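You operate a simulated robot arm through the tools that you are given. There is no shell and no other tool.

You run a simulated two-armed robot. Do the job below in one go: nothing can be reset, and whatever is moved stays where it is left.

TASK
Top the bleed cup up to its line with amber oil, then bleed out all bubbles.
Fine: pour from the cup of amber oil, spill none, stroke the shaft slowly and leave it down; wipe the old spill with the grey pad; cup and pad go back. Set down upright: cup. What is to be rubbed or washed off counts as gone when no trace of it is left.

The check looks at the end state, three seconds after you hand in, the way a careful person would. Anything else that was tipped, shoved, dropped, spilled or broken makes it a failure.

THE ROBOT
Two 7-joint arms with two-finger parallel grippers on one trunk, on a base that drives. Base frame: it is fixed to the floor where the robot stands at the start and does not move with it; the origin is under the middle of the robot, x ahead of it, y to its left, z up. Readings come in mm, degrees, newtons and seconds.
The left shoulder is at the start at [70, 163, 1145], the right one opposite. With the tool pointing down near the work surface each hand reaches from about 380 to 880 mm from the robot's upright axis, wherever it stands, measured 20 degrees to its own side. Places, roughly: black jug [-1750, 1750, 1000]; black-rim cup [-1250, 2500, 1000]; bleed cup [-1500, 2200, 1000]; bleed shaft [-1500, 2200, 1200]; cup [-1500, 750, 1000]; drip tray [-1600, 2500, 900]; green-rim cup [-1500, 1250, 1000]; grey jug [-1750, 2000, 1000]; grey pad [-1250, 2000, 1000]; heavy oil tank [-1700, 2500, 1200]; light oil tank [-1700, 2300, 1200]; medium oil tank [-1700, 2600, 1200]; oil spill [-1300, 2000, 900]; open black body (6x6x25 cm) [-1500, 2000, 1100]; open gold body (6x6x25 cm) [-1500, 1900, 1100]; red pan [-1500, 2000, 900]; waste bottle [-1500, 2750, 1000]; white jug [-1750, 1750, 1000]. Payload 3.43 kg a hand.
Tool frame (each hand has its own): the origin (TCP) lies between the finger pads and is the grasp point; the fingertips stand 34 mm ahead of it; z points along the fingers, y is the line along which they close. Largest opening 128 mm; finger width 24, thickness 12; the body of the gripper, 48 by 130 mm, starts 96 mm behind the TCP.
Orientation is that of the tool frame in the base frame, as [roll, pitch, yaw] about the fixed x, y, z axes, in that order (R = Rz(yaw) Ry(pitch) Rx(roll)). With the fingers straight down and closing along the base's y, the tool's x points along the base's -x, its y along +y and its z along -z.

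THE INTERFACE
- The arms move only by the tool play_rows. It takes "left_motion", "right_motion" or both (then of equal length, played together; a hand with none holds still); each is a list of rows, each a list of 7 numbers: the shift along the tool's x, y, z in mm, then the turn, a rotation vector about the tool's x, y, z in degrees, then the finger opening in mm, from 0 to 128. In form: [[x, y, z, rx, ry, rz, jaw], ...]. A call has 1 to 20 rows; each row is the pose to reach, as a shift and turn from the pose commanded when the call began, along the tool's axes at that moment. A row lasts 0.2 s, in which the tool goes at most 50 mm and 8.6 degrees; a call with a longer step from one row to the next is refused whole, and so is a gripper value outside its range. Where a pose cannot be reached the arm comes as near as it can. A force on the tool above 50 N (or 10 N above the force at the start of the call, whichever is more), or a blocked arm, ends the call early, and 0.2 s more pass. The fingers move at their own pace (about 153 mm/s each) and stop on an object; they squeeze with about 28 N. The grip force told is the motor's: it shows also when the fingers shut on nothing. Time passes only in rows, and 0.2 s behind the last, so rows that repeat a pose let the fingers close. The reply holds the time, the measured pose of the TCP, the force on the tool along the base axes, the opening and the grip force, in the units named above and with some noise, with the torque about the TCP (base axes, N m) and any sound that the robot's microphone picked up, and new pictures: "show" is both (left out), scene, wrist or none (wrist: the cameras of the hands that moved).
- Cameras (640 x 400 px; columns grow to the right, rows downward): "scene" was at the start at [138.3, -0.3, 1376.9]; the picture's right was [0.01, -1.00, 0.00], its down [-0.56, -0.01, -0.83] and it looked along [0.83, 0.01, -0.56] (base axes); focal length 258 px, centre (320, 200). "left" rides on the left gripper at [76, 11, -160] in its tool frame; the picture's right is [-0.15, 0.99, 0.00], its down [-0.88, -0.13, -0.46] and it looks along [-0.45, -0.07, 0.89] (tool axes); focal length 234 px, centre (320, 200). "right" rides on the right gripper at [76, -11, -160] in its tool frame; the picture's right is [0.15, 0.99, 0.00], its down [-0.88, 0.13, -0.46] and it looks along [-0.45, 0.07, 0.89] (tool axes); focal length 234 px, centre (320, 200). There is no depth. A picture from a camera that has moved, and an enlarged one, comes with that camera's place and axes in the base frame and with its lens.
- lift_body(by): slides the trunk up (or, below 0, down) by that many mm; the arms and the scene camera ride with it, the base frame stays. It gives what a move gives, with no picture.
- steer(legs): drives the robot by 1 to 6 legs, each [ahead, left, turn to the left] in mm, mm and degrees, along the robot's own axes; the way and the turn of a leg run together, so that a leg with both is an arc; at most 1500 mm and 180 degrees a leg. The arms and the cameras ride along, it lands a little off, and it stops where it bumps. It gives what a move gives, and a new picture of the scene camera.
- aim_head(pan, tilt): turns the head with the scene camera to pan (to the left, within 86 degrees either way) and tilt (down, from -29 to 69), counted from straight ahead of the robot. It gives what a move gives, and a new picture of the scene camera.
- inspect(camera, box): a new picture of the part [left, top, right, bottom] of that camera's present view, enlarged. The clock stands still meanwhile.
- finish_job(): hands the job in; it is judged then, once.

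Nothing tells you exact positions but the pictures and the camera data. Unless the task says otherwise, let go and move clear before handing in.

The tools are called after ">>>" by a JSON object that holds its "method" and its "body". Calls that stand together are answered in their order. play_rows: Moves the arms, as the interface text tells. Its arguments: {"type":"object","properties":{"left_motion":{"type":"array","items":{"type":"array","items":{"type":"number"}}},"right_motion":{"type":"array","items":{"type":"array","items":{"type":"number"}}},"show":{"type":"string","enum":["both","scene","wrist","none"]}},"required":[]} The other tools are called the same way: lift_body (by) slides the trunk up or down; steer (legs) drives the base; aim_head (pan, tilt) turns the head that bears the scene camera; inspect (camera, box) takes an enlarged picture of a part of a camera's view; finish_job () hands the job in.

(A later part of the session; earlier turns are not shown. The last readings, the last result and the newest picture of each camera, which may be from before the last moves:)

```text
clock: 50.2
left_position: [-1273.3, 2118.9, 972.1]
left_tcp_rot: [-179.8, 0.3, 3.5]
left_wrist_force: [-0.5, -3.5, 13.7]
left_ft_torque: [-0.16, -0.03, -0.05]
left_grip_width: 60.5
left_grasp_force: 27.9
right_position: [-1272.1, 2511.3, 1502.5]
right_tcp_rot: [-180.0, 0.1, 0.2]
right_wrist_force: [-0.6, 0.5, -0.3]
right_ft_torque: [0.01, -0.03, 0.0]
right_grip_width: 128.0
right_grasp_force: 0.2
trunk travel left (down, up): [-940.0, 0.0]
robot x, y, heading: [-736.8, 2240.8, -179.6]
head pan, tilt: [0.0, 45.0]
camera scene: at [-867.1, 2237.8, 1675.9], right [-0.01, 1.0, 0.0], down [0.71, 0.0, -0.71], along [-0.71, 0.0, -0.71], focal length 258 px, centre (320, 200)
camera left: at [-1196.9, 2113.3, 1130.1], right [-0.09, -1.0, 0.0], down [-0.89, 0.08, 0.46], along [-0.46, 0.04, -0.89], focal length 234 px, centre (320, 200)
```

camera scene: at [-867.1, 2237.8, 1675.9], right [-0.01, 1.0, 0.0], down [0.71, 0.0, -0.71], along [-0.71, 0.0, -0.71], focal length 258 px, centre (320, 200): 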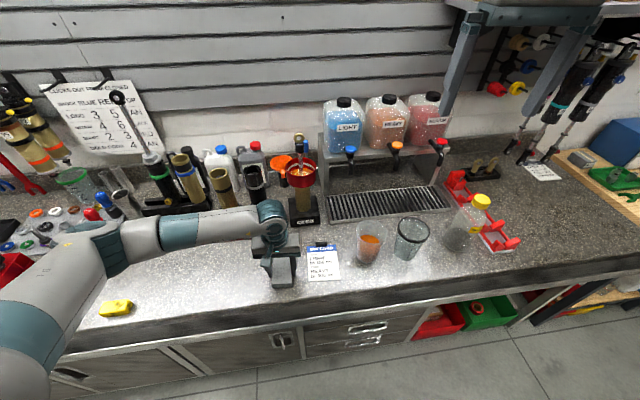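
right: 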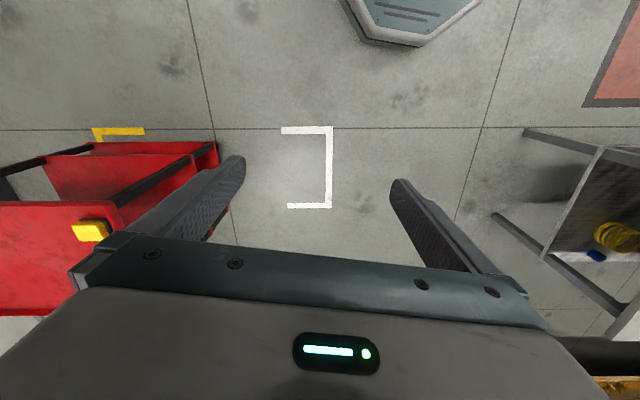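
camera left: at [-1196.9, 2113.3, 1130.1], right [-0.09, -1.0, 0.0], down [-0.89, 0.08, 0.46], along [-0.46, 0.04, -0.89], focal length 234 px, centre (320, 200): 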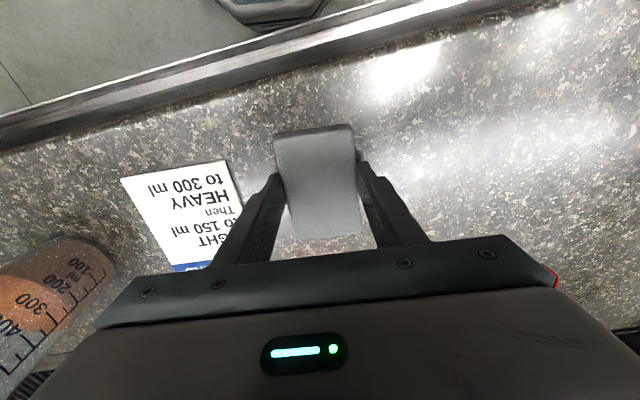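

Pad is home. I'll relieve the pressure, open the fingers and lift the left hand clear.

>>> {"method": "play_rows", "body": {"left_motion": [[0, 0, -0.5, 0, 0, 0, 50], [0, 0, -1, 0, 0, 0, 50], [0, 0, -1, 0, 0, 0, 64], [0, 0, -1, 0, 0, 0, 76], [0, 0, -1, 0, 0, 0, 88], [0, 0, -10, 0, 0, 0, 92], [0, 0, -30, 0, 0, 0, 92], [0, 0, -70, 0, 0, 0, 92], [0, 0, -115, 0, 0, 0, 92], [0, 0, -160, 0, 0, 0, 92], [0, 0, -205, 0, 0, 0, 92], [10, 15, -250, 0, 0, 0, 92], [20, 30, -295, 0, 0, 0, 92], [30, 45, -340, 0, 0, 0, 92], [40, 65, -380, 0, 0, 0, 92], [50, 85, -420, 0, 0, 0, 92], [60, 105, -460, 0, 0, 0, 92], [70, 125, -500, 0, 0, 0, 92]]}}

```text
clock: 54.0
left_position: [-1191.8, 1995.7, 1474.1]
left_tcp_rot: [-179.8, 0.1, 3.3]
left_wrist_force: [0.4, 0.1, 0.2]
left_ft_torque: [0.01, 0.03, -0.02]
left_grip_width: 92.0
left_grasp_force: 0.0
right_position: [-1271.0, 2511.0, 1504.0]
right_tcp_rot: [-180.0, 0.0, 0.3]
right_wrist_force: [0.0, -0.1, 0.5]
right_ft_torque: [-0.03, 0.05, 0.0]
right_grip_width: 127.9
right_grasp_force: 0.2
trunk travel left (down, up): [-940.0, 0.0]
robot x, y, heading: [-734.5, 2236.9, -179.7]
head pan, tilt: [0.0, 45.0]
camera scene: at [-866.3, 2237.4, 1675.9], right [-0.01, 1.0, 0.0], down [0.71, 0.0, -0.71], along [-0.71, 0.0, -0.71], focal length 258 px, centre (320, 200)
camera left: at [-1114.9, 1989.7, 1633.6], right [-0.09, -1.0, 0.0], down [-0.89, 0.08, 0.46], along [-0.46, 0.04, -0.89], focal length 234 px, centre (320, 200)
```

scene: 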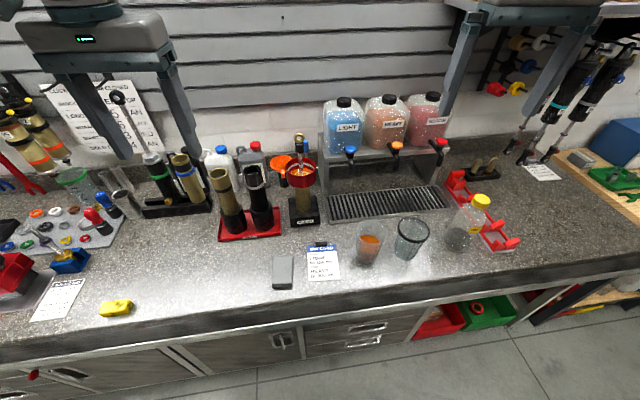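
left: 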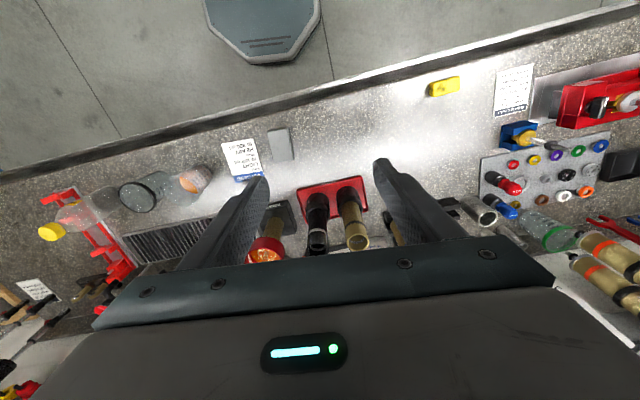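

The pad is back and the spill gone. Before picking the cup I'll take precise sightings of the bleed cup, amber cup and taps from both cameras.

>>> {"method": "inspect", "body": {"camera": "left", "box": [220, 180, 320, 280]}}

>>> {"method": "inspect", "body": {"camera": "left", "box": [110, 150, 270, 270]}}

>>> {"method": "inspect", "body": {"camera": "scene", "box": [270, 125, 390, 235]}}

>>> {"method": "inspect", "body": {"camera": "right", "box": [0, 0, 640, 400]}}

```text
4.00 times, centred on (270, 230) of left
camera zoom: at [-1114.9, 1989.7, 1633.6], right [-0.09, -1.0, 0.0], down [-0.89, 0.08, 0.46], along [-0.46, 0.04, -0.89], focal length 937 px, centre (520, 80)
```

zoom: 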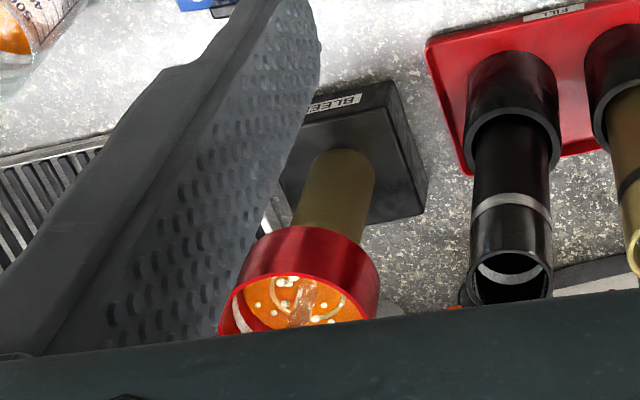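

```text
3.33 times, centred on (190, 210) of left
camera zoom: at [-1114.9, 1989.7, 1633.6], right [-0.09, -1.0, 0.0], down [-0.89, 0.08, 0.46], along [-0.46, 0.04, -0.89], focal length 781 px, centre (753, 167)
```

zoom: 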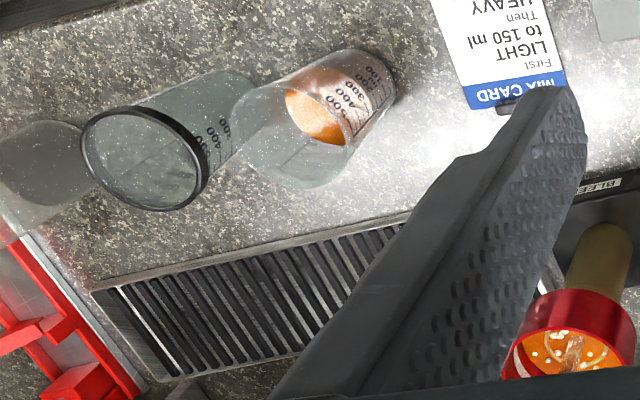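

```text
3.64 times, centred on (330, 180) of scene
camera zoom: at [-866.3, 2237.4, 1675.9], right [-0.01, 1.0, 0.0], down [0.71, 0.0, -0.71], along [-0.71, 0.0, -0.71], focal length 937 px, centre (284, 273)
```

zoom: 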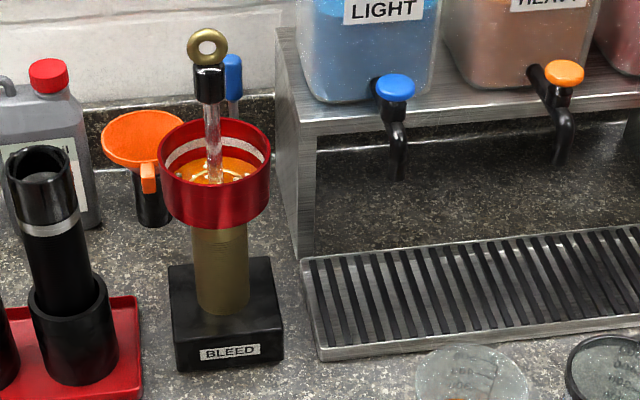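

```text
1.00 times, centred on (320, 200) of right (not enlarged: the box is as wide or as high as the picture)
camera zoom: at [-1195.2, 2520.8, 1663.4], right [0.15, -0.99, 0.0], down [-0.88, -0.14, 0.46], along [-0.45, -0.07, -0.89], focal length 234 px, centre (320, 200)
```

zoom: 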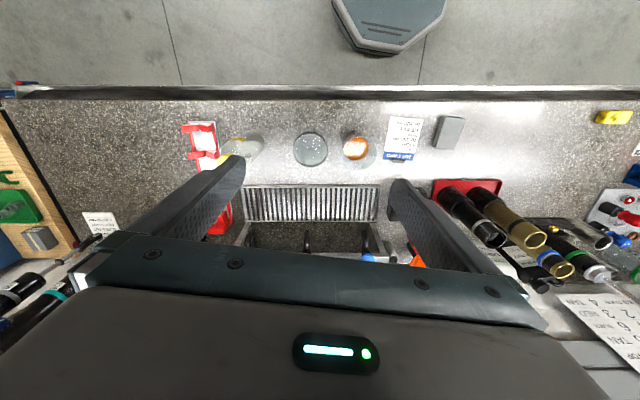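

The bleed cup's centre works out at about (-1526, 2170) with its rim near z ≈ 1162, confirmed by both cameras. Now I'll swing the right hand to a low, forward-pointing pose in front of and above the amber cup.

>>> {"method": "play_rows", "body": {"right_motion": [[7, 12, 35, 0, -7.5, 0, 128], [14, 24, 70, 0, -15, 0, 128], [21, 36, 105, 0, -22.5, 0, 128], [28, 48, 140, 0, -30, 0, 128], [35, 60, 175, 0, -37.5, 0, 128], [42, 72, 210, 0, -45, 0, 128], [49, 84, 245, 0, -52.5, 0, 128], [56, 96, 280, 0, -60, 0, 128], [63, 108, 315, 0, -67.5, 0, 128], [71, 120, 350, 0, -75, 0, 128], [71, 120, 354, 0, -75, 0, 120]]}}

```text
clock: 56.4
left_position: [-1194.3, 1993.2, 1472.3]
left_tcp_rot: [-179.8, 0.1, 3.3]
left_wrist_force: [0.7, 0.4, 0.2]
left_ft_torque: [0.02, 0.03, 0.02]
left_grip_width: 92.1
left_grasp_force: 0.0
right_position: [-1275.7, 2320.3, 1204.2]
right_tcp_rot: [-179.2, 74.8, 0.7]
right_wrist_force: [-0.5, 0.5, -0.2]
right_ft_torque: [0.02, -0.02, -0.06]
right_grip_width: 120.4
right_grasp_force: 0.1
right hand out of reach, approached as far as the arm can: row 5, 6, 7, 8, 9, 10, 11
trunk travel left (down, up): [-940.0, 0.0]
robot x, y, heading: [-735.6, 2239.8, -179.7]
head pan, tilt: [0.0, 45.0]
camera scene: at [-869.0, 2233.8, 1675.8], right [0.0, 1.0, 0.0], down [0.71, 0.01, -0.71], along [-0.71, 0.0, -0.71], focal length 258 px, centre (320, 200)
camera right: at [-1101.3, 2329.5, 1173.4], right [0.04, -0.99, -0.15], down [0.21, -0.13, 0.97], along [-0.98, -0.07, 0.2], focal length 234 px, centre (320, 200)
```

scene: 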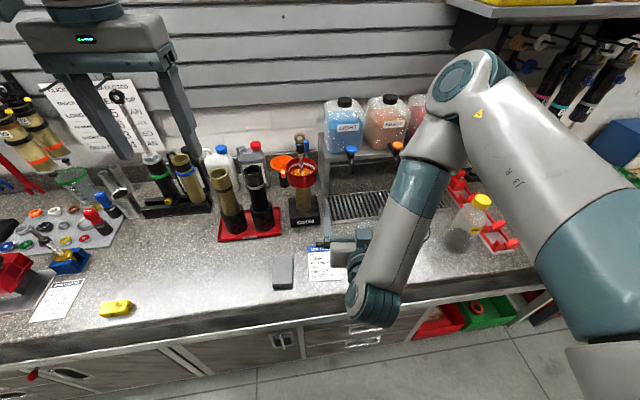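
right: 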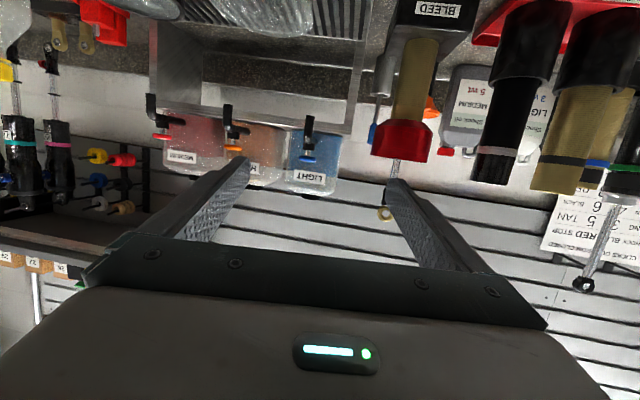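

The wrist was too close to the shoulder for that pose, so the hand stopped short. I'll back up 60 mm to give the arm room, then check.

>>> {"method": "steer", "body": {"legs": [[-60, 0, 0]]}}

```text
clock: 57.4
left_position: [-1149.3, 1996.5, 1468.5]
left_tcp_rot: [-179.9, -0.5, 3.4]
left_wrist_force: [-1.1, 0.3, -0.3]
left_ft_torque: [0.0, -0.11, 0.03]
left_grip_width: 92.2
left_grasp_force: 0.0
right_position: [-1226.2, 2322.3, 1197.9]
right_tcp_rot: [-179.8, 74.1, 0.2]
right_wrist_force: [-1.0, 1.5, -0.4]
right_ft_torque: [0.02, 0.0, 0.01]
right_grip_width: 120.2
right_grasp_force: 0.0
trunk travel left (down, up): [-940.0, 0.0]
robot x, y, heading: [-683.2, 2244.3, -179.4]
head pan, tilt: [0.0, 45.0]
camera scene: at [-825.3, 2238.7, 1674.3], right [-0.01, 1.0, 0.0], down [0.71, 0.0, -0.7], along [-0.7, -0.01, -0.71], focal length 258 px, centre (320, 200)
```

scene: 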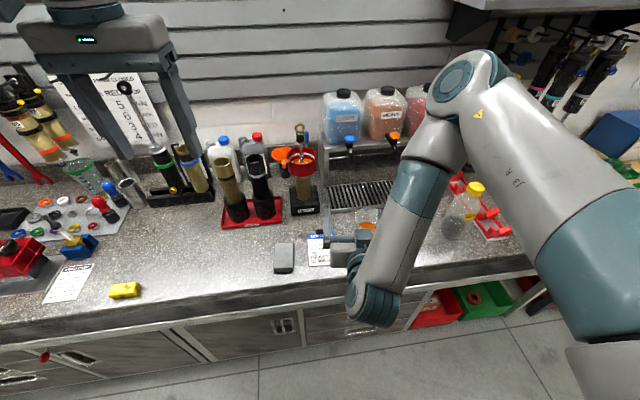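

I'll check where the right hand's commanded pose stands with a null move.

>>> {"method": "play_rows", "body": {"right_motion": [[0, 0, 0, 0, 0, 0, 120], [0, 0, 0, 0, 0, 0, 120]]}}

```text
clock: 58.0
left_position: [-1142.1, 1995.6, 1470.5]
left_tcp_rot: [180.0, -0.3, 3.5]
left_wrist_force: [-0.2, -0.1, -0.1]
left_ft_torque: [-0.02, -0.04, 0.01]
left_grip_width: 92.0
left_grasp_force: 0.0
right_position: [-1220.0, 2321.9, 1201.5]
right_tcp_rot: [-179.6, 74.5, 0.3]
right_wrist_force: [-0.4, 0.6, -0.6]
right_ft_torque: [-0.04, 0.0, 0.02]
right_grip_width: 120.1
right_grasp_force: 0.1
trunk travel left (down, up): [-940.0, 0.0]
robot x, y, heading: [-679.0, 2241.5, -179.9]
head pan, tilt: [0.0, 45.0]
camera scene: at [-817.9, 2238.1, 1675.2], right [-0.01, 1.0, 0.0], down [0.71, 0.0, -0.7], along [-0.7, 0.0, -0.71], focal length 258 px, centre (320, 200)
camera right: at [-1048.0, 2331.7, 1171.4], right [0.04, -0.99, -0.14], down [0.2, -0.13, 0.97], along [-0.98, -0.07, 0.2], focal length 234 px, centre (320, 200)
```

scene: 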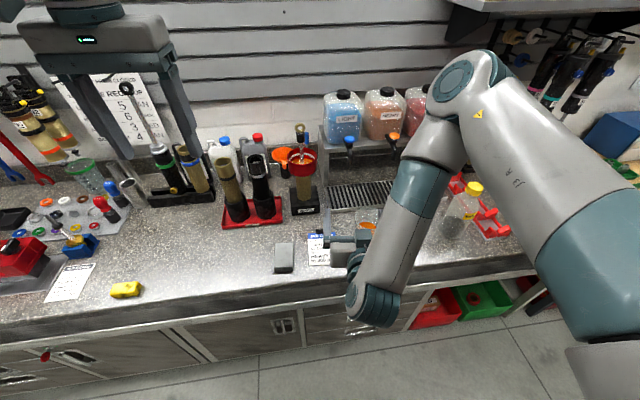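
right: 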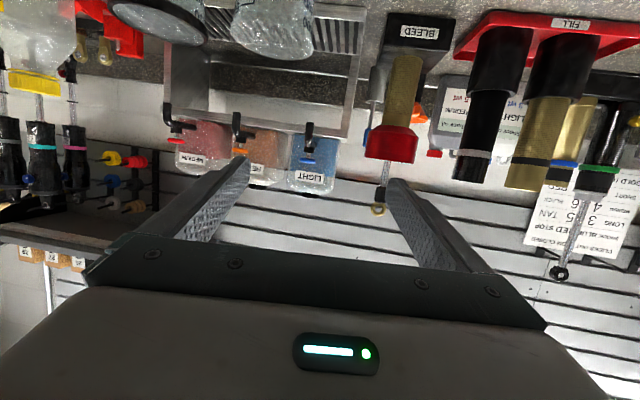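

Commanded pose equals the reached one. Now I'll move the right hand sideways and down to a pre-grasp in front of the amber cup, well short of it.

>>> {"method": "play_rows", "body": {"right_motion": [[-1, -23, 3, 0, 0, 0, 120], [-2, -46, 6, 0, 0, 0, 120], [-2.7, -69, 9.6, 0, 0, 0, 120], [20, -69, 16, 0, 0, 0, 120], [45, -69, 23, 0, 0, 0, 120], [70, -69, 30, 0, 0, 0, 120], [95, -69, 37, 0, 0, 0, 120], [120, -69, 43.5, 0, 0, 0, 120], [140, -69, 49, 0, 0, 0, 120]]}}

```text
clock: 60.0
left_position: [-1136.7, 1996.8, 1472.9]
left_tcp_rot: [-179.9, -0.1, 3.5]
left_wrist_force: [0.1, -0.4, -0.1]
left_ft_torque: [0.03, -0.05, -0.01]
left_grip_width: 91.9
left_grasp_force: 0.0
right_position: [-1216.9, 2288.9, 1144.9]
right_tcp_rot: [-179.0, 74.3, 0.5]
right_wrist_force: [0.1, -0.3, -0.5]
right_ft_torque: [-0.04, -0.03, -0.01]
right_grip_width: 120.0
right_grasp_force: 0.1
right hand out of reach, approached as far as the arm can: row 1, 2, 3, 4, 5, 6, 7, 8, 9
trunk travel left (down, up): [-940.0, 0.0]
robot x, y, heading: [-680.2, 2237.9, -179.9]
head pan, tilt: [0.0, 45.0]
camera scene: at [-812.1, 2237.1, 1675.7], right [-0.01, 1.0, 0.0], down [0.71, 0.01, -0.71], along [-0.71, 0.0, -0.71], focal length 258 px, centre (320, 200)
camera right: at [-1043.5, 2297.3, 1117.0], right [0.03, -0.99, -0.15], down [0.2, -0.14, 0.97], along [-0.98, -0.06, 0.19], focal length 234 px, centre (320, 200)
```

scene: 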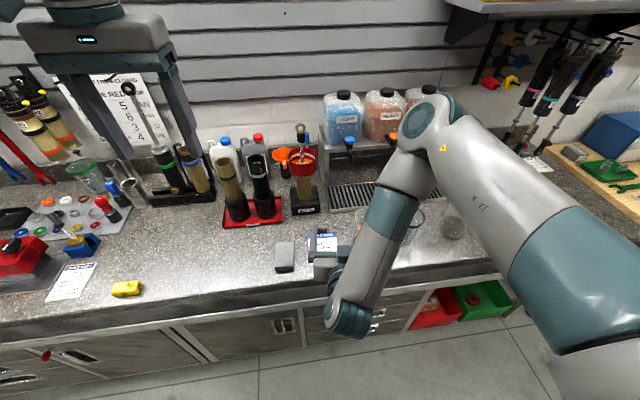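
right: 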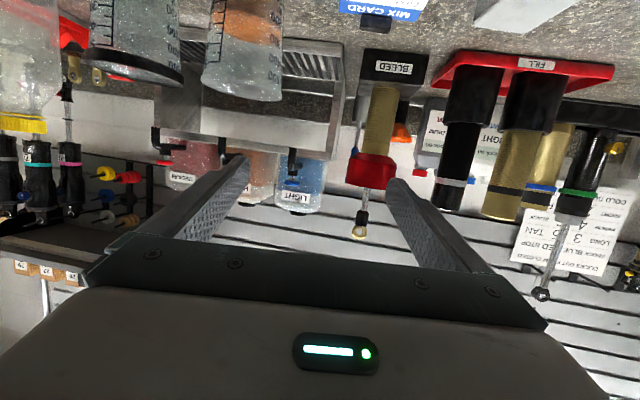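

The wrist bend limits the arm there: the forearm must fold back toward me. I'll back up another 140 mm and lower the trunk so the forearm can point forward.

>>> {"method": "steer", "body": {"legs": [[-140, 0, 0]]}}

>>> {"method": "lift_body", "body": {"by": -150}}

>>> {"method": "play_rows", "body": {"right_motion": [[0, -25, 20, 0, 0, 0, 120], [0, -50, 40, 0, 0, 0, 120], [0, -75, 60, 0, 0, 0, 120], [0, -100, 80, 0, 0, 0, 120]]}}

```text
clock: 61.3
left_position: [-1001.5, 1998.9, 1471.3]
left_tcp_rot: [-180.0, -0.1, 3.2]
left_wrist_force: [-0.8, -0.3, -0.1]
left_ft_torque: [-0.02, -0.04, 0.0]
left_grip_width: 91.9
left_grasp_force: 0.0
right_position: [-1079.5, 2293.5, 1144.9]
right_tcp_rot: [-179.0, 74.1, 0.1]
right_wrist_force: [0.1, -0.7, -0.2]
right_ft_torque: [-0.03, -0.02, 0.0]
right_grip_width: 120.0
right_grasp_force: 0.0
trunk travel left (down, up): [-940.0, 0.0]
robot x, y, heading: [-539.1, 2243.1, -179.8]
head pan, tilt: [0.0, 45.0]
camera scene: at [-675.9, 2239.1, 1675.4], right [0.0, 1.0, 0.0], down [0.71, 0.0, -0.71], along [-0.71, 0.0, -0.71], focal length 258 px, centre (320, 200)
```

scene: 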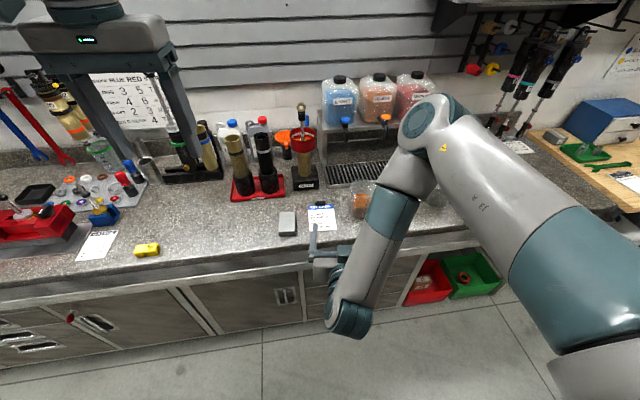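

```text
clock: 63.1
left_position: [-999.3, 1999.2, 1322.9]
left_tcp_rot: [-179.9, 0.1, 3.2]
left_wrist_force: [-0.3, -0.4, -0.2]
left_ft_torque: [-0.01, 0.0, 0.03]
left_grip_width: 91.8
left_grasp_force: 0.1
right_position: [-1077.8, 2292.0, 995.2]
right_tcp_rot: [-179.1, 74.2, 0.2]
right_wrist_force: [0.5, 0.1, -0.1]
right_ft_torque: [0.03, 0.0, 0.0]
right_grip_width: 120.1
right_grasp_force: 0.0
trunk travel left (down, up): [-790.0, 150.0]
robot x, y, heading: [-540.7, 2242.0, -179.7]
head pan, tilt: [0.0, 45.0]
```

```text
clock: 64.1
left_position: [-998.6, 2000.7, 1323.1]
left_tcp_rot: [-180.0, 0.0, 3.2]
left_wrist_force: [-0.8, 0.6, 0.5]
left_ft_torque: [-0.03, -0.01, -0.01]
left_grip_width: 91.9
left_grasp_force: 0.0
right_position: [-1145.4, 2322.4, 1015.4]
right_tcp_rot: [-176.9, 72.8, -0.1]
right_wrist_force: [0.5, 0.2, -0.4]
right_ft_torque: [-0.01, 0.0, 0.0]
right_grip_width: 120.1
right_grasp_force: 0.1
right hand out of reach, approached as far as the arm can: row 1, 2, 3, 4
trunk travel left (down, up): [-790.0, 150.0]
robot x, y, heading: [-541.0, 2242.3, -180.1]
head pan, tilt: [0.0, 45.0]
camera scene: at [-673.1, 2240.0, 1525.7], right [0.0, 1.0, 0.0], down [0.71, 0.0, -0.71], along [-0.71, 0.0, -0.71], focal length 258 px, centre (320, 200)
camera right: at [-970.8, 2322.9, 990.5], right [-0.01, -0.99, -0.16], down [0.17, -0.15, 0.97], along [-0.99, -0.02, 0.17], focal length 234 px, centre (320, 200)
```

scene: 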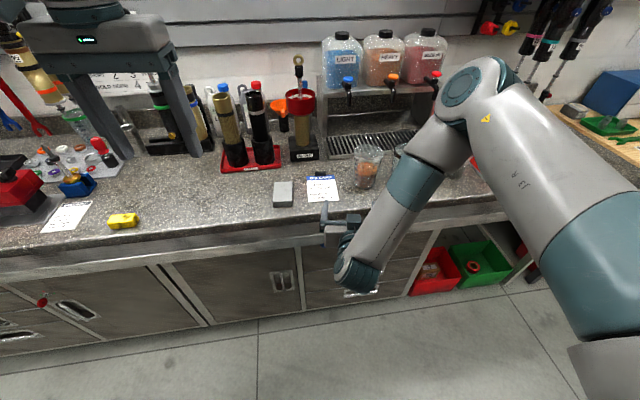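
right: 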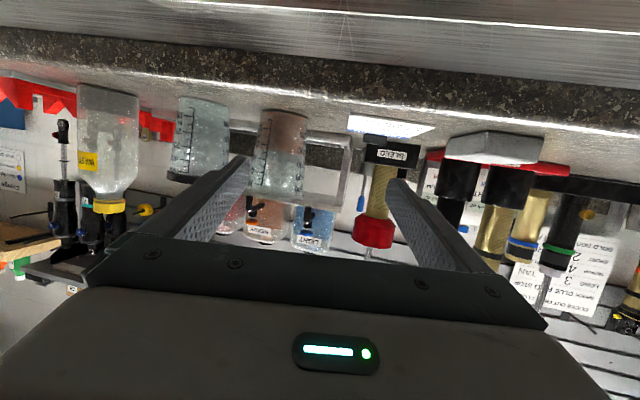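

The elbow got into an awkward folded-forward posture. I'll bring the hand back to tool-down, higher and further out, so the arm takes its natural elbow-out posture again.

>>> {"method": "play_rows", "body": {"right_motion": [[-30, -13, -4, 0, 7.3, 0, 120], [-60, -26, -8, 0, 14.6, 0, 120], [-90, -39, -12, 0, 21.9, 0, 120], [-120, -52, -16, 0, 29.2, 0, 120], [-150, -65, -20, 0, 36.5, 0, 120], [-180, -78, -24, 0, 43.8, 0, 120], [-210, -91, -28, 0, 51.1, 0, 120], [-240, -104, -32, 0, 58.4, 0, 120], [-270, -117, -36, 0, 65.7, 0, 120], [-300, -130, -41, 0, 72.8, 0, 120]]}}

```text
clock: 66.3
left_position: [-999.9, 1999.5, 1321.8]
left_tcp_rot: [-180.0, -0.1, 3.2]
left_wrist_force: [0.0, 0.2, 0.5]
left_ft_torque: [-0.01, -0.01, -0.01]
left_grip_width: 92.0
left_grasp_force: 0.1
right_position: [-1188.9, 2455.6, 1316.9]
right_tcp_rot: [-179.8, 1.2, -0.7]
right_wrist_force: [-0.8, 0.3, 0.7]
right_ft_torque: [0.01, -0.03, 0.01]
right_grip_width: 120.1
right_grasp_force: 0.0
trunk travel left (down, up): [-790.0, 150.0]
robot x, y, heading: [-540.7, 2240.9, -180.2]
head pan, tilt: [0.0, 45.0]
camera scene: at [-673.3, 2238.8, 1525.7], right [0.0, 1.0, 0.0], down [0.71, 0.0, -0.71], along [-0.71, 0.0, -0.71], focal length 258 px, centre (320, 200)
camera right: at [-1109.5, 2463.6, 1475.2], right [0.13, -0.99, -0.01], down [-0.87, -0.12, 0.47], along [-0.47, -0.06, -0.88], focal length 234 px, centre (320, 200)
```

scene: 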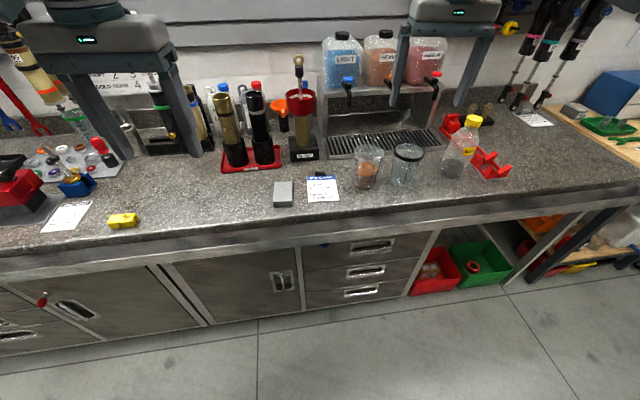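
right: 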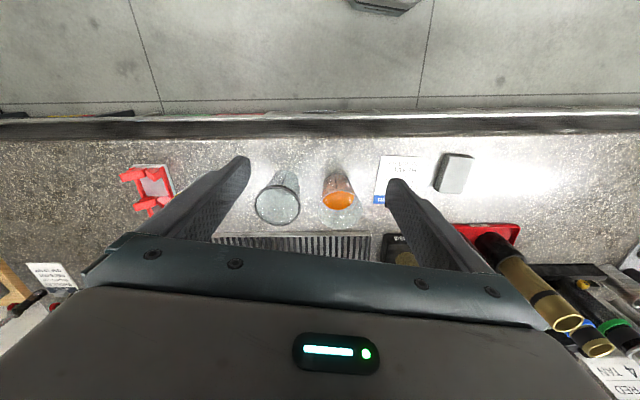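

>>> {"method": "inspect", "body": {"camera": "right", "box": [240, 140, 400, 240]}}

>>> {"method": "inspect", "body": {"camera": "scene", "box": [330, 130, 440, 200]}}

```text
4.00 times, centred on (320, 190) of right
camera zoom: at [-1109.5, 2463.6, 1475.2], right [0.13, -0.99, -0.01], down [-0.87, -0.12, 0.47], along [-0.47, -0.06, -0.88], focal length 937 px, centre (320, 240)
```

zoom: 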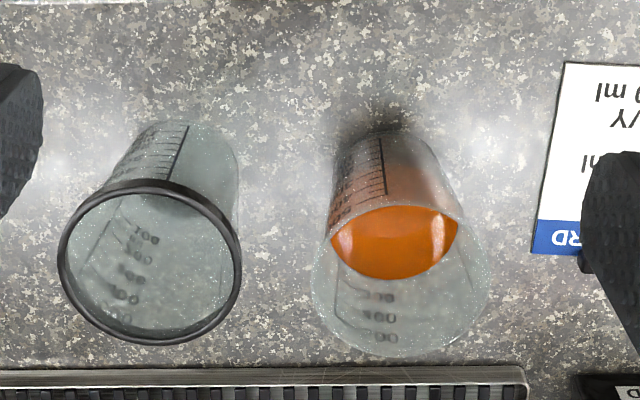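

```text
5.71 times, centred on (385, 165) of scene
camera zoom: at [-673.3, 2238.8, 1525.7], right [0.0, 1.0, 0.0], down [0.71, 0.0, -0.71], along [-0.71, 0.0, -0.71], focal length 1472 px, centre (-51, 400)
```

zoom: 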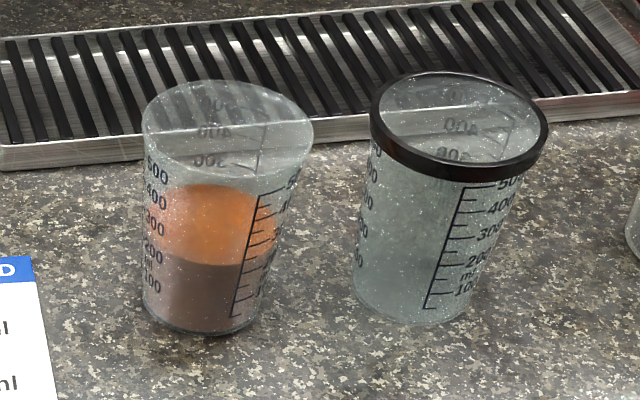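

The amber cup is at (-1353, 2392), rim z ≈ 1055, holding roughly 220–250 ml. I'll tilt the hand to the forward-pointing pose again, now with the arm more extended, staying above the cups.

>>> {"method": "play_rows", "body": {"right_motion": [[-9.7, 6.5, 5, 0, -7.4, 0, 120], [-19.4, 13, 15, 0, -14.8, 0, 120], [-29, 19.5, 30, 0, -22.2, 0, 120], [-38.7, 26, 48, 0, -29.6, 0, 120], [-48.4, 32.5, 66, 0, -37, 0, 120], [-58, 39, 86, 0, -44.4, 0, 120], [-67.7, 45.6, 106, 0, -51.8, 0, 120], [-77.4, 52, 126, 0, -59.2, 0, 120], [-87, 58.7, 147, 0, -66.6, 0, 120], [-96.7, 65.2, 169, 0, -74, 0, 120]]}}

```text
clock: 68.5
left_position: [-997.9, 2000.5, 1322.0]
left_tcp_rot: [180.0, 0.0, 3.3]
left_wrist_force: [-0.3, 0.6, 0.0]
left_ft_torque: [-0.01, 0.01, 0.02]
left_grip_width: 92.0
left_grasp_force: 0.1
right_position: [-1279.5, 2397.8, 1172.9]
right_tcp_rot: [-179.3, 68.0, -0.2]
right_wrist_force: [-1.0, 1.3, 0.0]
right_ft_torque: [-0.01, 0.01, 0.0]
right_grip_width: 120.3
right_grasp_force: 0.0
right hand out of reach, approached as far as the arm can: row 10
trunk travel left (down, up): [-790.0, 150.0]
robot x, y, heading: [-548.6, 2239.8, -180.1]
head pan, tilt: [0.0, 45.0]
camera scene: at [-671.9, 2239.2, 1525.8], right [0.0, 1.0, 0.0], down [0.71, 0.0, -0.71], along [-0.71, 0.0, -0.71], focal length 258 px, centre (320, 200)
camera right: at [-1103.9, 2405.3, 1162.9], right [0.04, -0.99, -0.14], down [0.09, -0.14, 0.99], along [-0.99, -0.05, 0.09], focal length 234 px, centre (320, 200)
```

scene: 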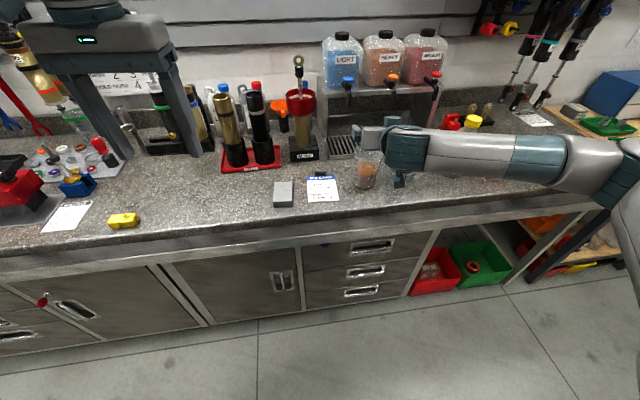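
right: 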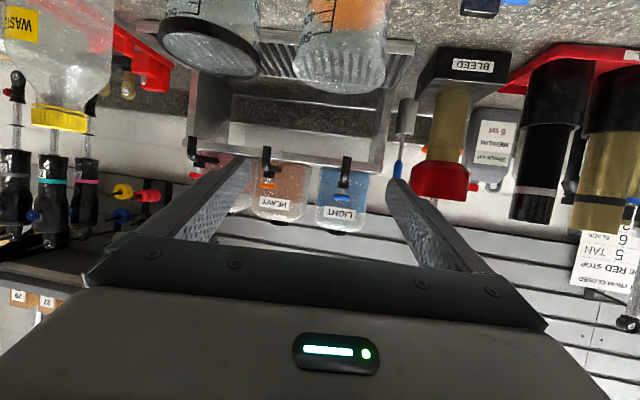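

The arm now has a good elbow-out posture with the tool pointing forward and down at 68°. I'll descend in front of the amber cup to grasp height, still short of it.

>>> {"method": "play_rows", "body": {"right_motion": [[15, 1, -12, 0, 0.5, 0, 115], [25, 2, -24, 0, 1, 0, 110], [45, 3, -17, 0, 1.5, 0, 108], [68, 4, -9, 0, 2, 0, 108], [92, 5, 0, 0, 2, 0, 108], [116, 6, 10, 0, 2, 0, 108], [141, 6, 20, 0, 2, 0, 108], [166, 6, 29.3, 0, 2, 0, 108]]}}

```text
clock: 70.3
left_position: [-998.9, 1997.3, 1322.9]
left_tcp_rot: [-179.8, 0.0, 3.3]
left_wrist_force: [-0.2, -0.6, -0.2]
left_ft_torque: [-0.04, -0.02, 0.02]
left_grip_width: 92.0
left_grasp_force: 0.2
right_position: [-1250.8, 2363.0, 1024.2]
right_tcp_rot: [-177.8, 64.9, -0.2]
right_wrist_force: [-0.9, 0.4, 0.2]
right_ft_torque: [0.02, 0.02, -0.05]
right_grip_width: 108.2
right_grasp_force: 0.0
right hand out of reach, approached as far as the arm can: row 6, 7, 8
trunk travel left (down, up): [-790.0, 150.0]
robot x, y, heading: [-536.4, 2240.8, -179.8]
head pan, tilt: [0.0, 45.0]
camera scene: at [-673.1, 2237.4, 1525.8], right [0.0, 1.0, 0.0], down [0.71, 0.0, -0.71], along [-0.71, 0.0, -0.71], focal length 258 px, centre (320, 200)
camera right: at [-1074.7, 2366.3, 1023.2], right [0.02, -0.99, -0.15], down [0.03, -0.15, 0.99], along [-1.0, -0.03, 0.03], focal length 234 px, centre (320, 200)
```

scene: 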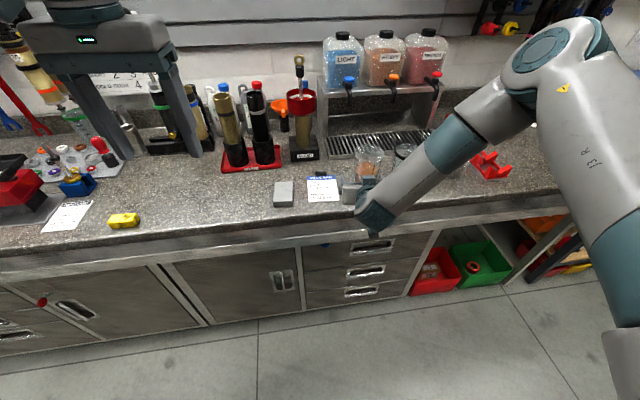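
right: 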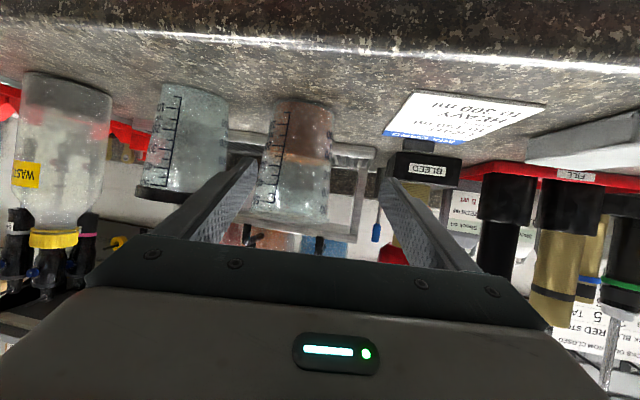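

The wrist is still near its bend limit here, so the hand ended 30 mm too far left. I'll back up a further 110 mm and lower the trunk, so the arm works more stretched out.

>>> {"method": "steer", "body": {"legs": [[-110, 0, 0]]}}

>>> {"method": "play_rows", "body": {"right_motion": [[-23, -7, -11, 0, 0, 0, 108], [-45, -15, -21, 0, 0, 0, 108], [-68, -22, -32, 0, 0, 0, 108], [-91, -30, -42, 0, 0, 0, 108]], "show": "none"}}

>>> {"method": "lift_body", "body": {"by": -110}}

>>> {"method": "play_rows", "body": {"right_motion": [[0, 0, 20, 0, 0, 0, 108], [0, 0, 40, 0, 0, 0, 108]]}}

```text
clock: 71.5
left_position: [-891.1, 1998.9, 1322.1]
left_tcp_rot: [-180.0, -0.1, 3.3]
left_wrist_force: [-0.1, 0.8, 0.0]
left_ft_torque: [0.01, -0.05, 0.0]
left_grip_width: 92.1
left_grasp_force: 0.1
right_position: [-1143.5, 2364.8, 1022.2]
right_tcp_rot: [-177.9, 64.8, -0.3]
right_wrist_force: [-0.3, -0.6, 0.3]
right_ft_torque: [-0.04, -0.02, -0.01]
right_grip_width: 108.0
right_grasp_force: 0.0
trunk travel left (down, up): [-790.0, 150.0]
robot x, y, heading: [-429.1, 2237.3, -179.9]
head pan, tilt: [0.0, 45.0]
camera scene: at [-564.8, 2239.3, 1525.5], right [0.0, 1.0, 0.0], down [0.71, 0.0, -0.71], along [-0.71, 0.0, -0.71], focal length 258 px, centre (320, 200)
```

scene: 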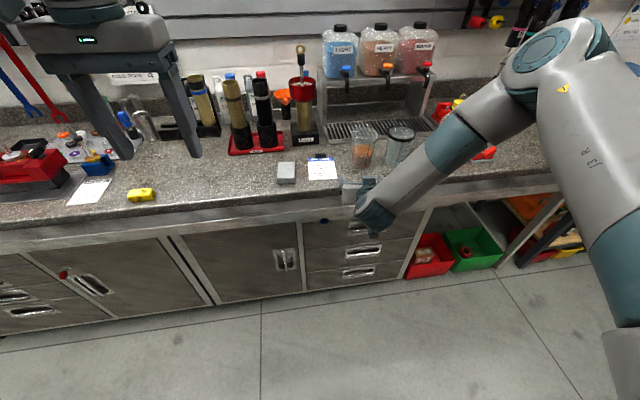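

```text
clock: 72.5
left_position: [-890.5, 2001.3, 1322.2]
left_tcp_rot: [-179.9, 0.0, 3.2]
left_wrist_force: [0.5, 0.6, 0.2]
left_ft_torque: [-0.04, 0.0, -0.04]
left_grip_width: 92.1
left_grasp_force: 0.0
right_position: [-1143.4, 2394.8, 1125.8]
right_tcp_rot: [-178.0, 64.8, -0.4]
right_wrist_force: [-0.4, 0.0, -0.4]
right_ft_torque: [-0.05, -0.04, 0.0]
right_grip_width: 107.9
right_grasp_force: 0.0
trunk travel left (down, up): [-790.0, 150.0]
robot x, y, heading: [-432.6, 2240.9, -179.8]
head pan, tilt: [0.0, 45.0]
```

```text
clock: 73.9
left_position: [-889.3, 1998.3, 1213.1]
left_tcp_rot: [-180.0, 0.0, 3.2]
left_wrist_force: [0.3, 0.7, 0.8]
left_ft_torque: [0.0, -0.01, -0.01]
left_grip_width: 92.1
left_grasp_force: 0.1
right_position: [-1142.8, 2393.6, 1014.8]
right_tcp_rot: [-177.8, 64.9, -0.3]
right_wrist_force: [-0.6, 0.3, 0.6]
right_ft_torque: [-0.01, -0.04, 0.0]
right_grip_width: 107.8
right_grasp_force: 0.1
trunk travel left (down, up): [-680.0, 260.0]
robot x, y, heading: [-430.5, 2243.0, -179.5]
head pan, tilt: [0.0, 45.0]
```

```text
clock: 74.5
left_position: [-889.8, 2001.1, 1213.3]
left_tcp_rot: [180.0, 0.0, 3.2]
left_wrist_force: [-1.1, -0.9, 0.7]
left_ft_torque: [0.0, -0.01, 0.02]
left_grip_width: 92.1
left_grasp_force: 0.0
right_position: [-1181.2, 2397.2, 998.4]
right_tcp_rot: [-178.1, 64.9, -0.4]
right_wrist_force: [0.4, 0.1, 0.7]
right_ft_torque: [0.01, 0.02, 0.0]
right_grip_width: 108.0
right_grasp_force: 0.1
trunk travel left (down, up): [-680.0, 260.0]
robot x, y, heading: [-433.2, 2237.6, -180.0]
head pan, tilt: [0.0, 45.0]
camera scene: at [-563.8, 2239.7, 1415.7], right [0.0, 1.0, 0.0], down [0.71, 0.0, -0.71], along [-0.71, 0.0, -0.71], focal length 258 px, centre (320, 200)
camera right: at [-1003.8, 2400.3, 997.1], right [0.02, -0.99, -0.15], down [0.03, -0.15, 0.99], along [-1.0, -0.03, 0.03], focal length 234 px, centre (320, 200)
```

scene: 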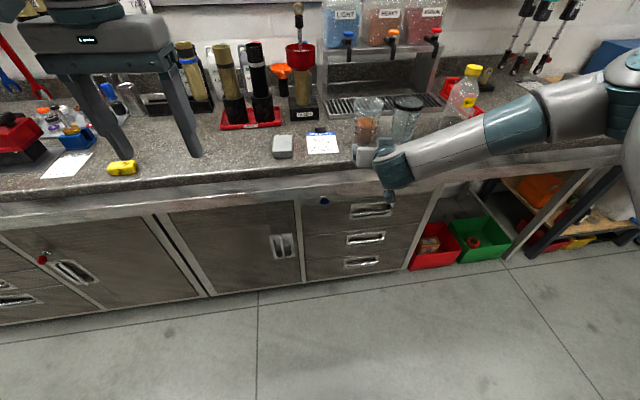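
right: 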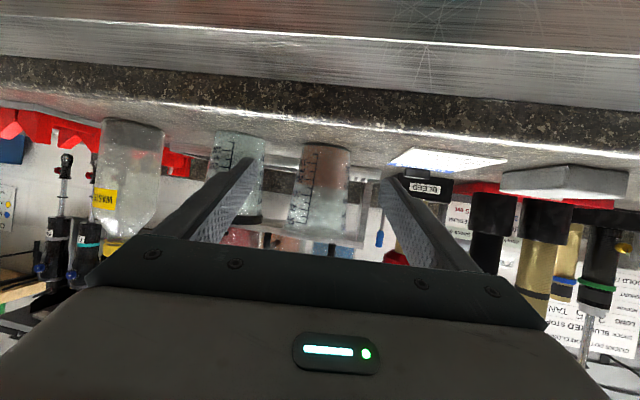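

Now the arm is comfortably extended and fully in reach. I'll approach to just in front of the cup and verify alignment.

>>> {"method": "play_rows", "body": {"right_motion": [[-12, 1.9, 19, -0.5, 0, 0, 108], [-24, 3.8, 38, -1, 0, 0, 108], [-36, 5.6, 57, -1.5, 0, 0, 108], [-48.3, 7.5, 75.5, -1.9, 0, 0, 108]]}}

>>> {"method": "inspect", "body": {"camera": "right", "box": [180, 80, 460, 260]}}

>>> {"method": "inspect", "body": {"camera": "scene", "box": [320, 70, 480, 200]}}

```text
clock: 75.5
left_position: [-889.4, 2000.3, 1211.8]
left_tcp_rot: [180.0, 0.0, 3.2]
left_wrist_force: [0.0, -0.7, -0.7]
left_ft_torque: [0.03, 0.01, 0.05]
left_grip_width: 92.3
left_grasp_force: 0.0
right_position: [-1270.7, 2393.0, 1009.6]
right_tcp_rot: [-179.9, 64.8, -0.3]
right_wrist_force: [-0.4, 0.1, -0.1]
right_ft_torque: [0.01, 0.0, 0.02]
right_grip_width: 108.0
right_grasp_force: 0.0
trunk travel left (down, up): [-680.0, 260.0]
robot x, y, heading: [-433.0, 2237.3, -179.7]
head pan, tilt: [0.0, 45.0]
camera scene: at [-564.1, 2239.6, 1415.7], right [0.0, 1.0, 0.0], down [0.71, 0.0, -0.71], along [-0.71, 0.0, -0.71], focal length 258 px, centre (320, 200)
camera right: at [-1093.3, 2401.4, 1009.8], right [0.05, -0.99, -0.13], down [0.04, -0.13, 0.99], along [-1.0, -0.06, 0.03], focal length 234 px, centre (320, 200)
```

scene: 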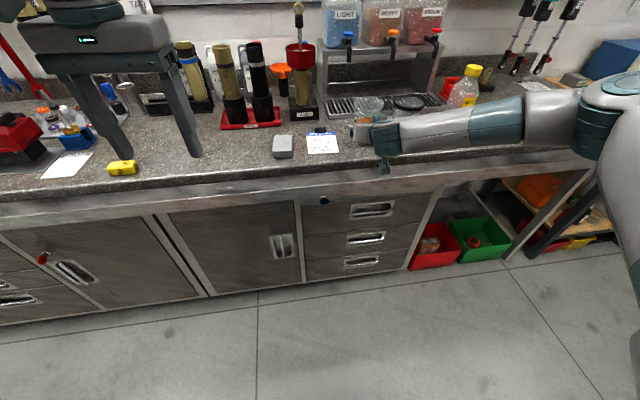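
right: 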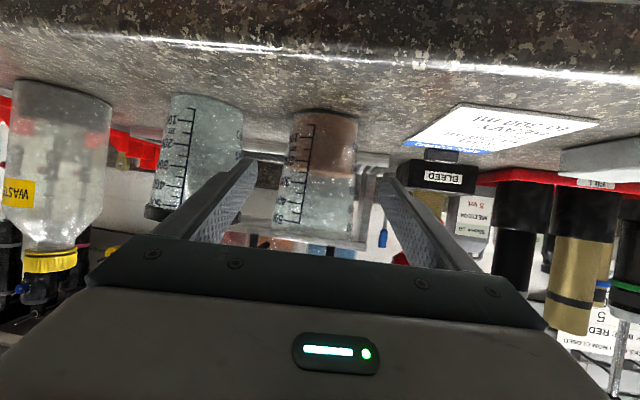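

```text
2.22 times, centred on (320, 170) of right
camera zoom: at [-1093.3, 2401.4, 1009.8], right [0.05, -0.99, -0.13], down [0.04, -0.13, 0.99], along [-1.0, -0.06, 0.03], focal length 520 px, centre (320, 267)
```

zoom: 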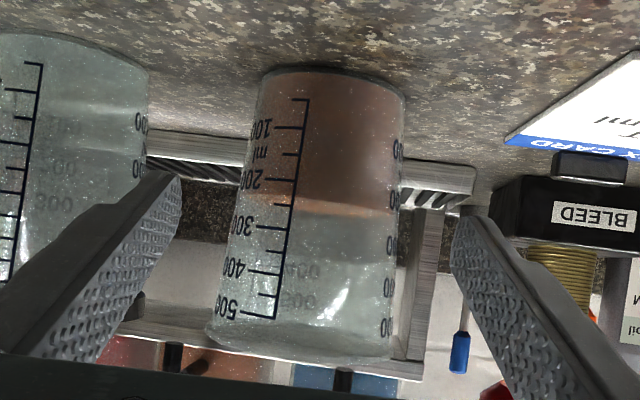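

```text
3.08 times, centred on (400, 135) of scene
camera zoom: at [-564.1, 2239.6, 1415.7], right [0.0, 1.0, 0.0], down [0.71, 0.0, -0.71], along [-0.71, 0.0, -0.71], focal length 793 px, centre (74, 400)
```

zoom: 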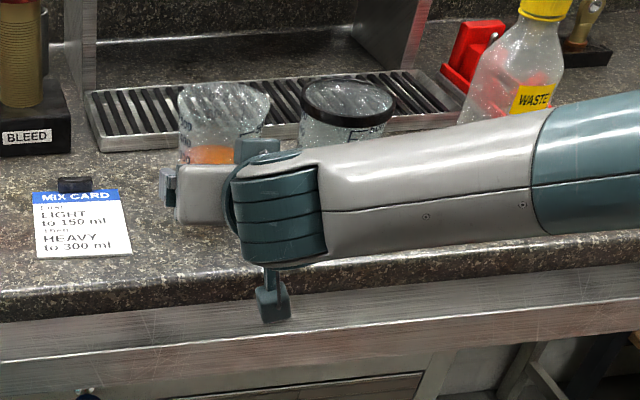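

The cup is centred between the fingers and shows about 245 ml. I'll move in around it and close.

>>> {"method": "play_rows", "body": {"right_motion": [[-9, 0.5, 18, 0, 0, 0, 108], [-18, 1, 37, 0, 0, 0, 108], [-27, 1.4, 56, 0, 0, 0, 108], [-35, 1.9, 73.4, 0, 0, 0, 108], [-35, 1.9, 73.4, 0, 0, 0, 108]], "show": "wrist"}}

>>> {"method": "inspect", "body": {"camera": "scene", "box": [320, 70, 480, 200]}}

```text
clock: 76.7
left_position: [-888.3, 2000.1, 1213.5]
left_tcp_rot: [180.0, 0.0, 3.2]
left_wrist_force: [0.2, -0.4, 0.4]
left_ft_torque: [0.01, -0.01, -0.01]
left_grip_width: 92.1
left_grasp_force: 0.0
right_position: [-1350.0, 2391.0, 1011.2]
right_tcp_rot: [-179.7, 64.9, -0.3]
right_wrist_force: [0.2, 0.1, 0.9]
right_ft_torque: [0.0, 0.02, -0.01]
right_grip_width: 108.0
right_grasp_force: 0.0
trunk travel left (down, up): [-680.0, 260.0]
robot x, y, heading: [-431.1, 2239.6, -180.1]
head pan, tilt: [0.0, 45.0]
camera right: at [-1173.6, 2399.5, 1011.3], right [0.05, -0.99, -0.13], down [0.04, -0.13, 0.99], along [-1.0, -0.06, 0.03], focal length 234 px, centre (320, 200)
```

right: 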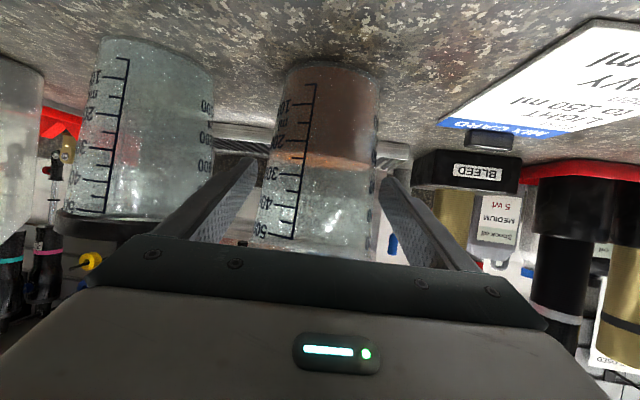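

```text
3.08 times, centred on (400, 135) of scene
camera zoom: at [-562.7, 2239.8, 1415.8], right [0.0, 1.0, 0.0], down [0.71, 0.0, -0.71], along [-0.71, 0.0, -0.71], focal length 793 px, centre (74, 400)
```

zoom: 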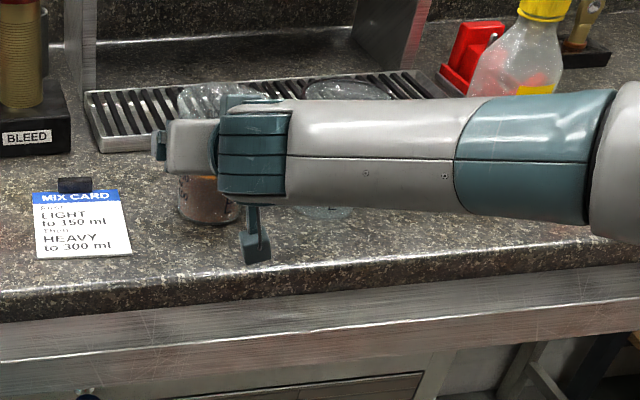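

The fingers straddle the cup with equal gaps. Closing gently now.

>>> {"method": "play_rows", "body": {"right_motion": [[0, 0, 0, 0, 0, 0, 102], [0, 0, 0, 0, 0, 0, 97], [0, 0, 0, 0, 0, 0, 92], [0, 0, 0, 0, 0, 0, 88], [0, 0, 0, 0, 0, 0, 84], [0, 0, 0, 0, 0, 0, 80], [0, 0, 0, 0, 0, 0, 76], [0, 0, 0, 0, 0, 0, 76]], "show": "wrist"}}

```text
clock: 78.5
left_position: [-889.6, 2000.0, 1212.7]
left_tcp_rot: [180.0, 0.0, 3.2]
left_wrist_force: [-0.1, 0.5, 0.4]
left_ft_torque: [0.0, 0.02, 0.0]
left_grip_width: 91.4
left_grasp_force: 0.1
right_position: [-1350.1, 2391.0, 1010.9]
right_tcp_rot: [-179.8, 64.9, -0.2]
right_wrist_force: [-0.3, 1.4, 0.2]
right_ft_torque: [0.02, 0.07, -0.01]
right_grip_width: 85.5
right_grasp_force: 28.1
trunk travel left (down, up): [-680.0, 260.0]
robot x, y, heading: [-429.9, 2241.7, -180.1]
head pan, tilt: [0.0, 45.0]
camera right: at [-1173.8, 2399.6, 1011.1], right [0.05, -0.99, -0.13], down [0.04, -0.13, 0.99], along [-1.0, -0.06, 0.03], focal length 234 px, centre (320, 200)
```

right: 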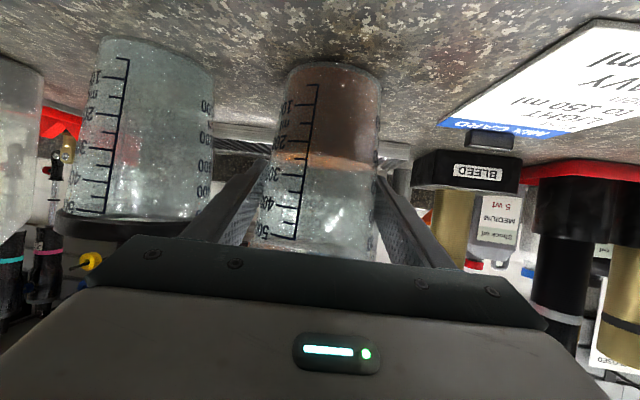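

Gripped at 85.5 mm with 28 N. Lifting slowly by 25 mm and checking it holds upright.

>>> {"method": "play_rows", "body": {"right_motion": [[-2.7, 0, -1.3, 0, 0, 0, 76], [-5.4, 0, -2.5, 0, 0, 0, 76], [-9, 0, -4.2, 0, 0, 0, 76], [-13.6, 0, -6.4, 0, 0, 0, 76], [-18.1, 0, -8.5, 0, 0, 0, 76], [-22.6, 0, -10.6, 0, 0, 0, 76]], "show": "both"}}

```text
clock: 79.9
left_position: [-890.6, 2000.6, 1212.2]
left_tcp_rot: [179.9, -0.1, 3.2]
left_wrist_force: [-0.2, -0.3, 0.2]
left_ft_torque: [-0.02, -0.05, 0.01]
left_grip_width: 91.9
left_grasp_force: 0.1
right_position: [-1350.5, 2389.1, 1035.1]
right_tcp_rot: [-179.9, 64.8, -0.3]
right_wrist_force: [-0.8, -0.3, -1.7]
right_ft_torque: [0.02, 0.0, -0.03]
right_grip_width: 85.7
right_grasp_force: 28.2
trunk travel left (down, up): [-680.0, 260.0]
robot x, y, heading: [-430.2, 2241.4, -180.2]
head pan, tilt: [0.0, 45.0]
camera scene: at [-563.6, 2239.6, 1415.7], right [0.0, 1.0, 0.0], down [0.71, 0.0, -0.71], along [-0.71, 0.0, -0.71], focal length 258 px, centre (320, 200)
camera right: at [-1174.7, 2397.7, 1034.6], right [0.05, -0.99, -0.13], down [0.04, -0.13, 0.99], along [-1.0, -0.06, 0.03], focal length 234 px, centre (320, 200)
```

scene: 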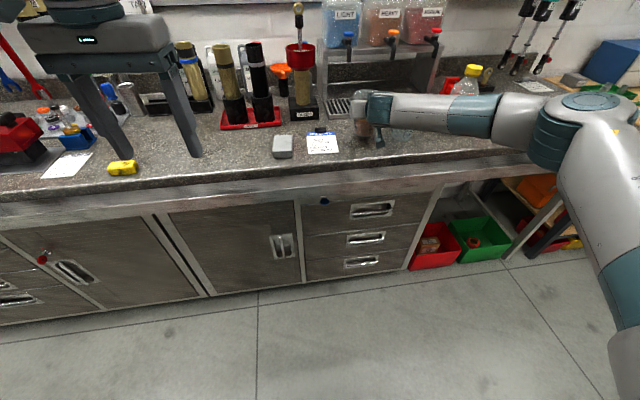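
right: 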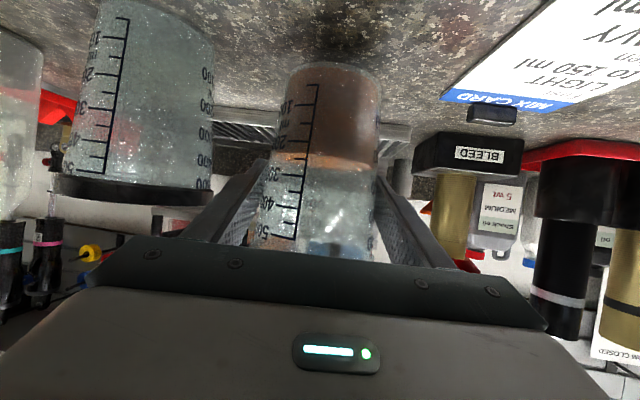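

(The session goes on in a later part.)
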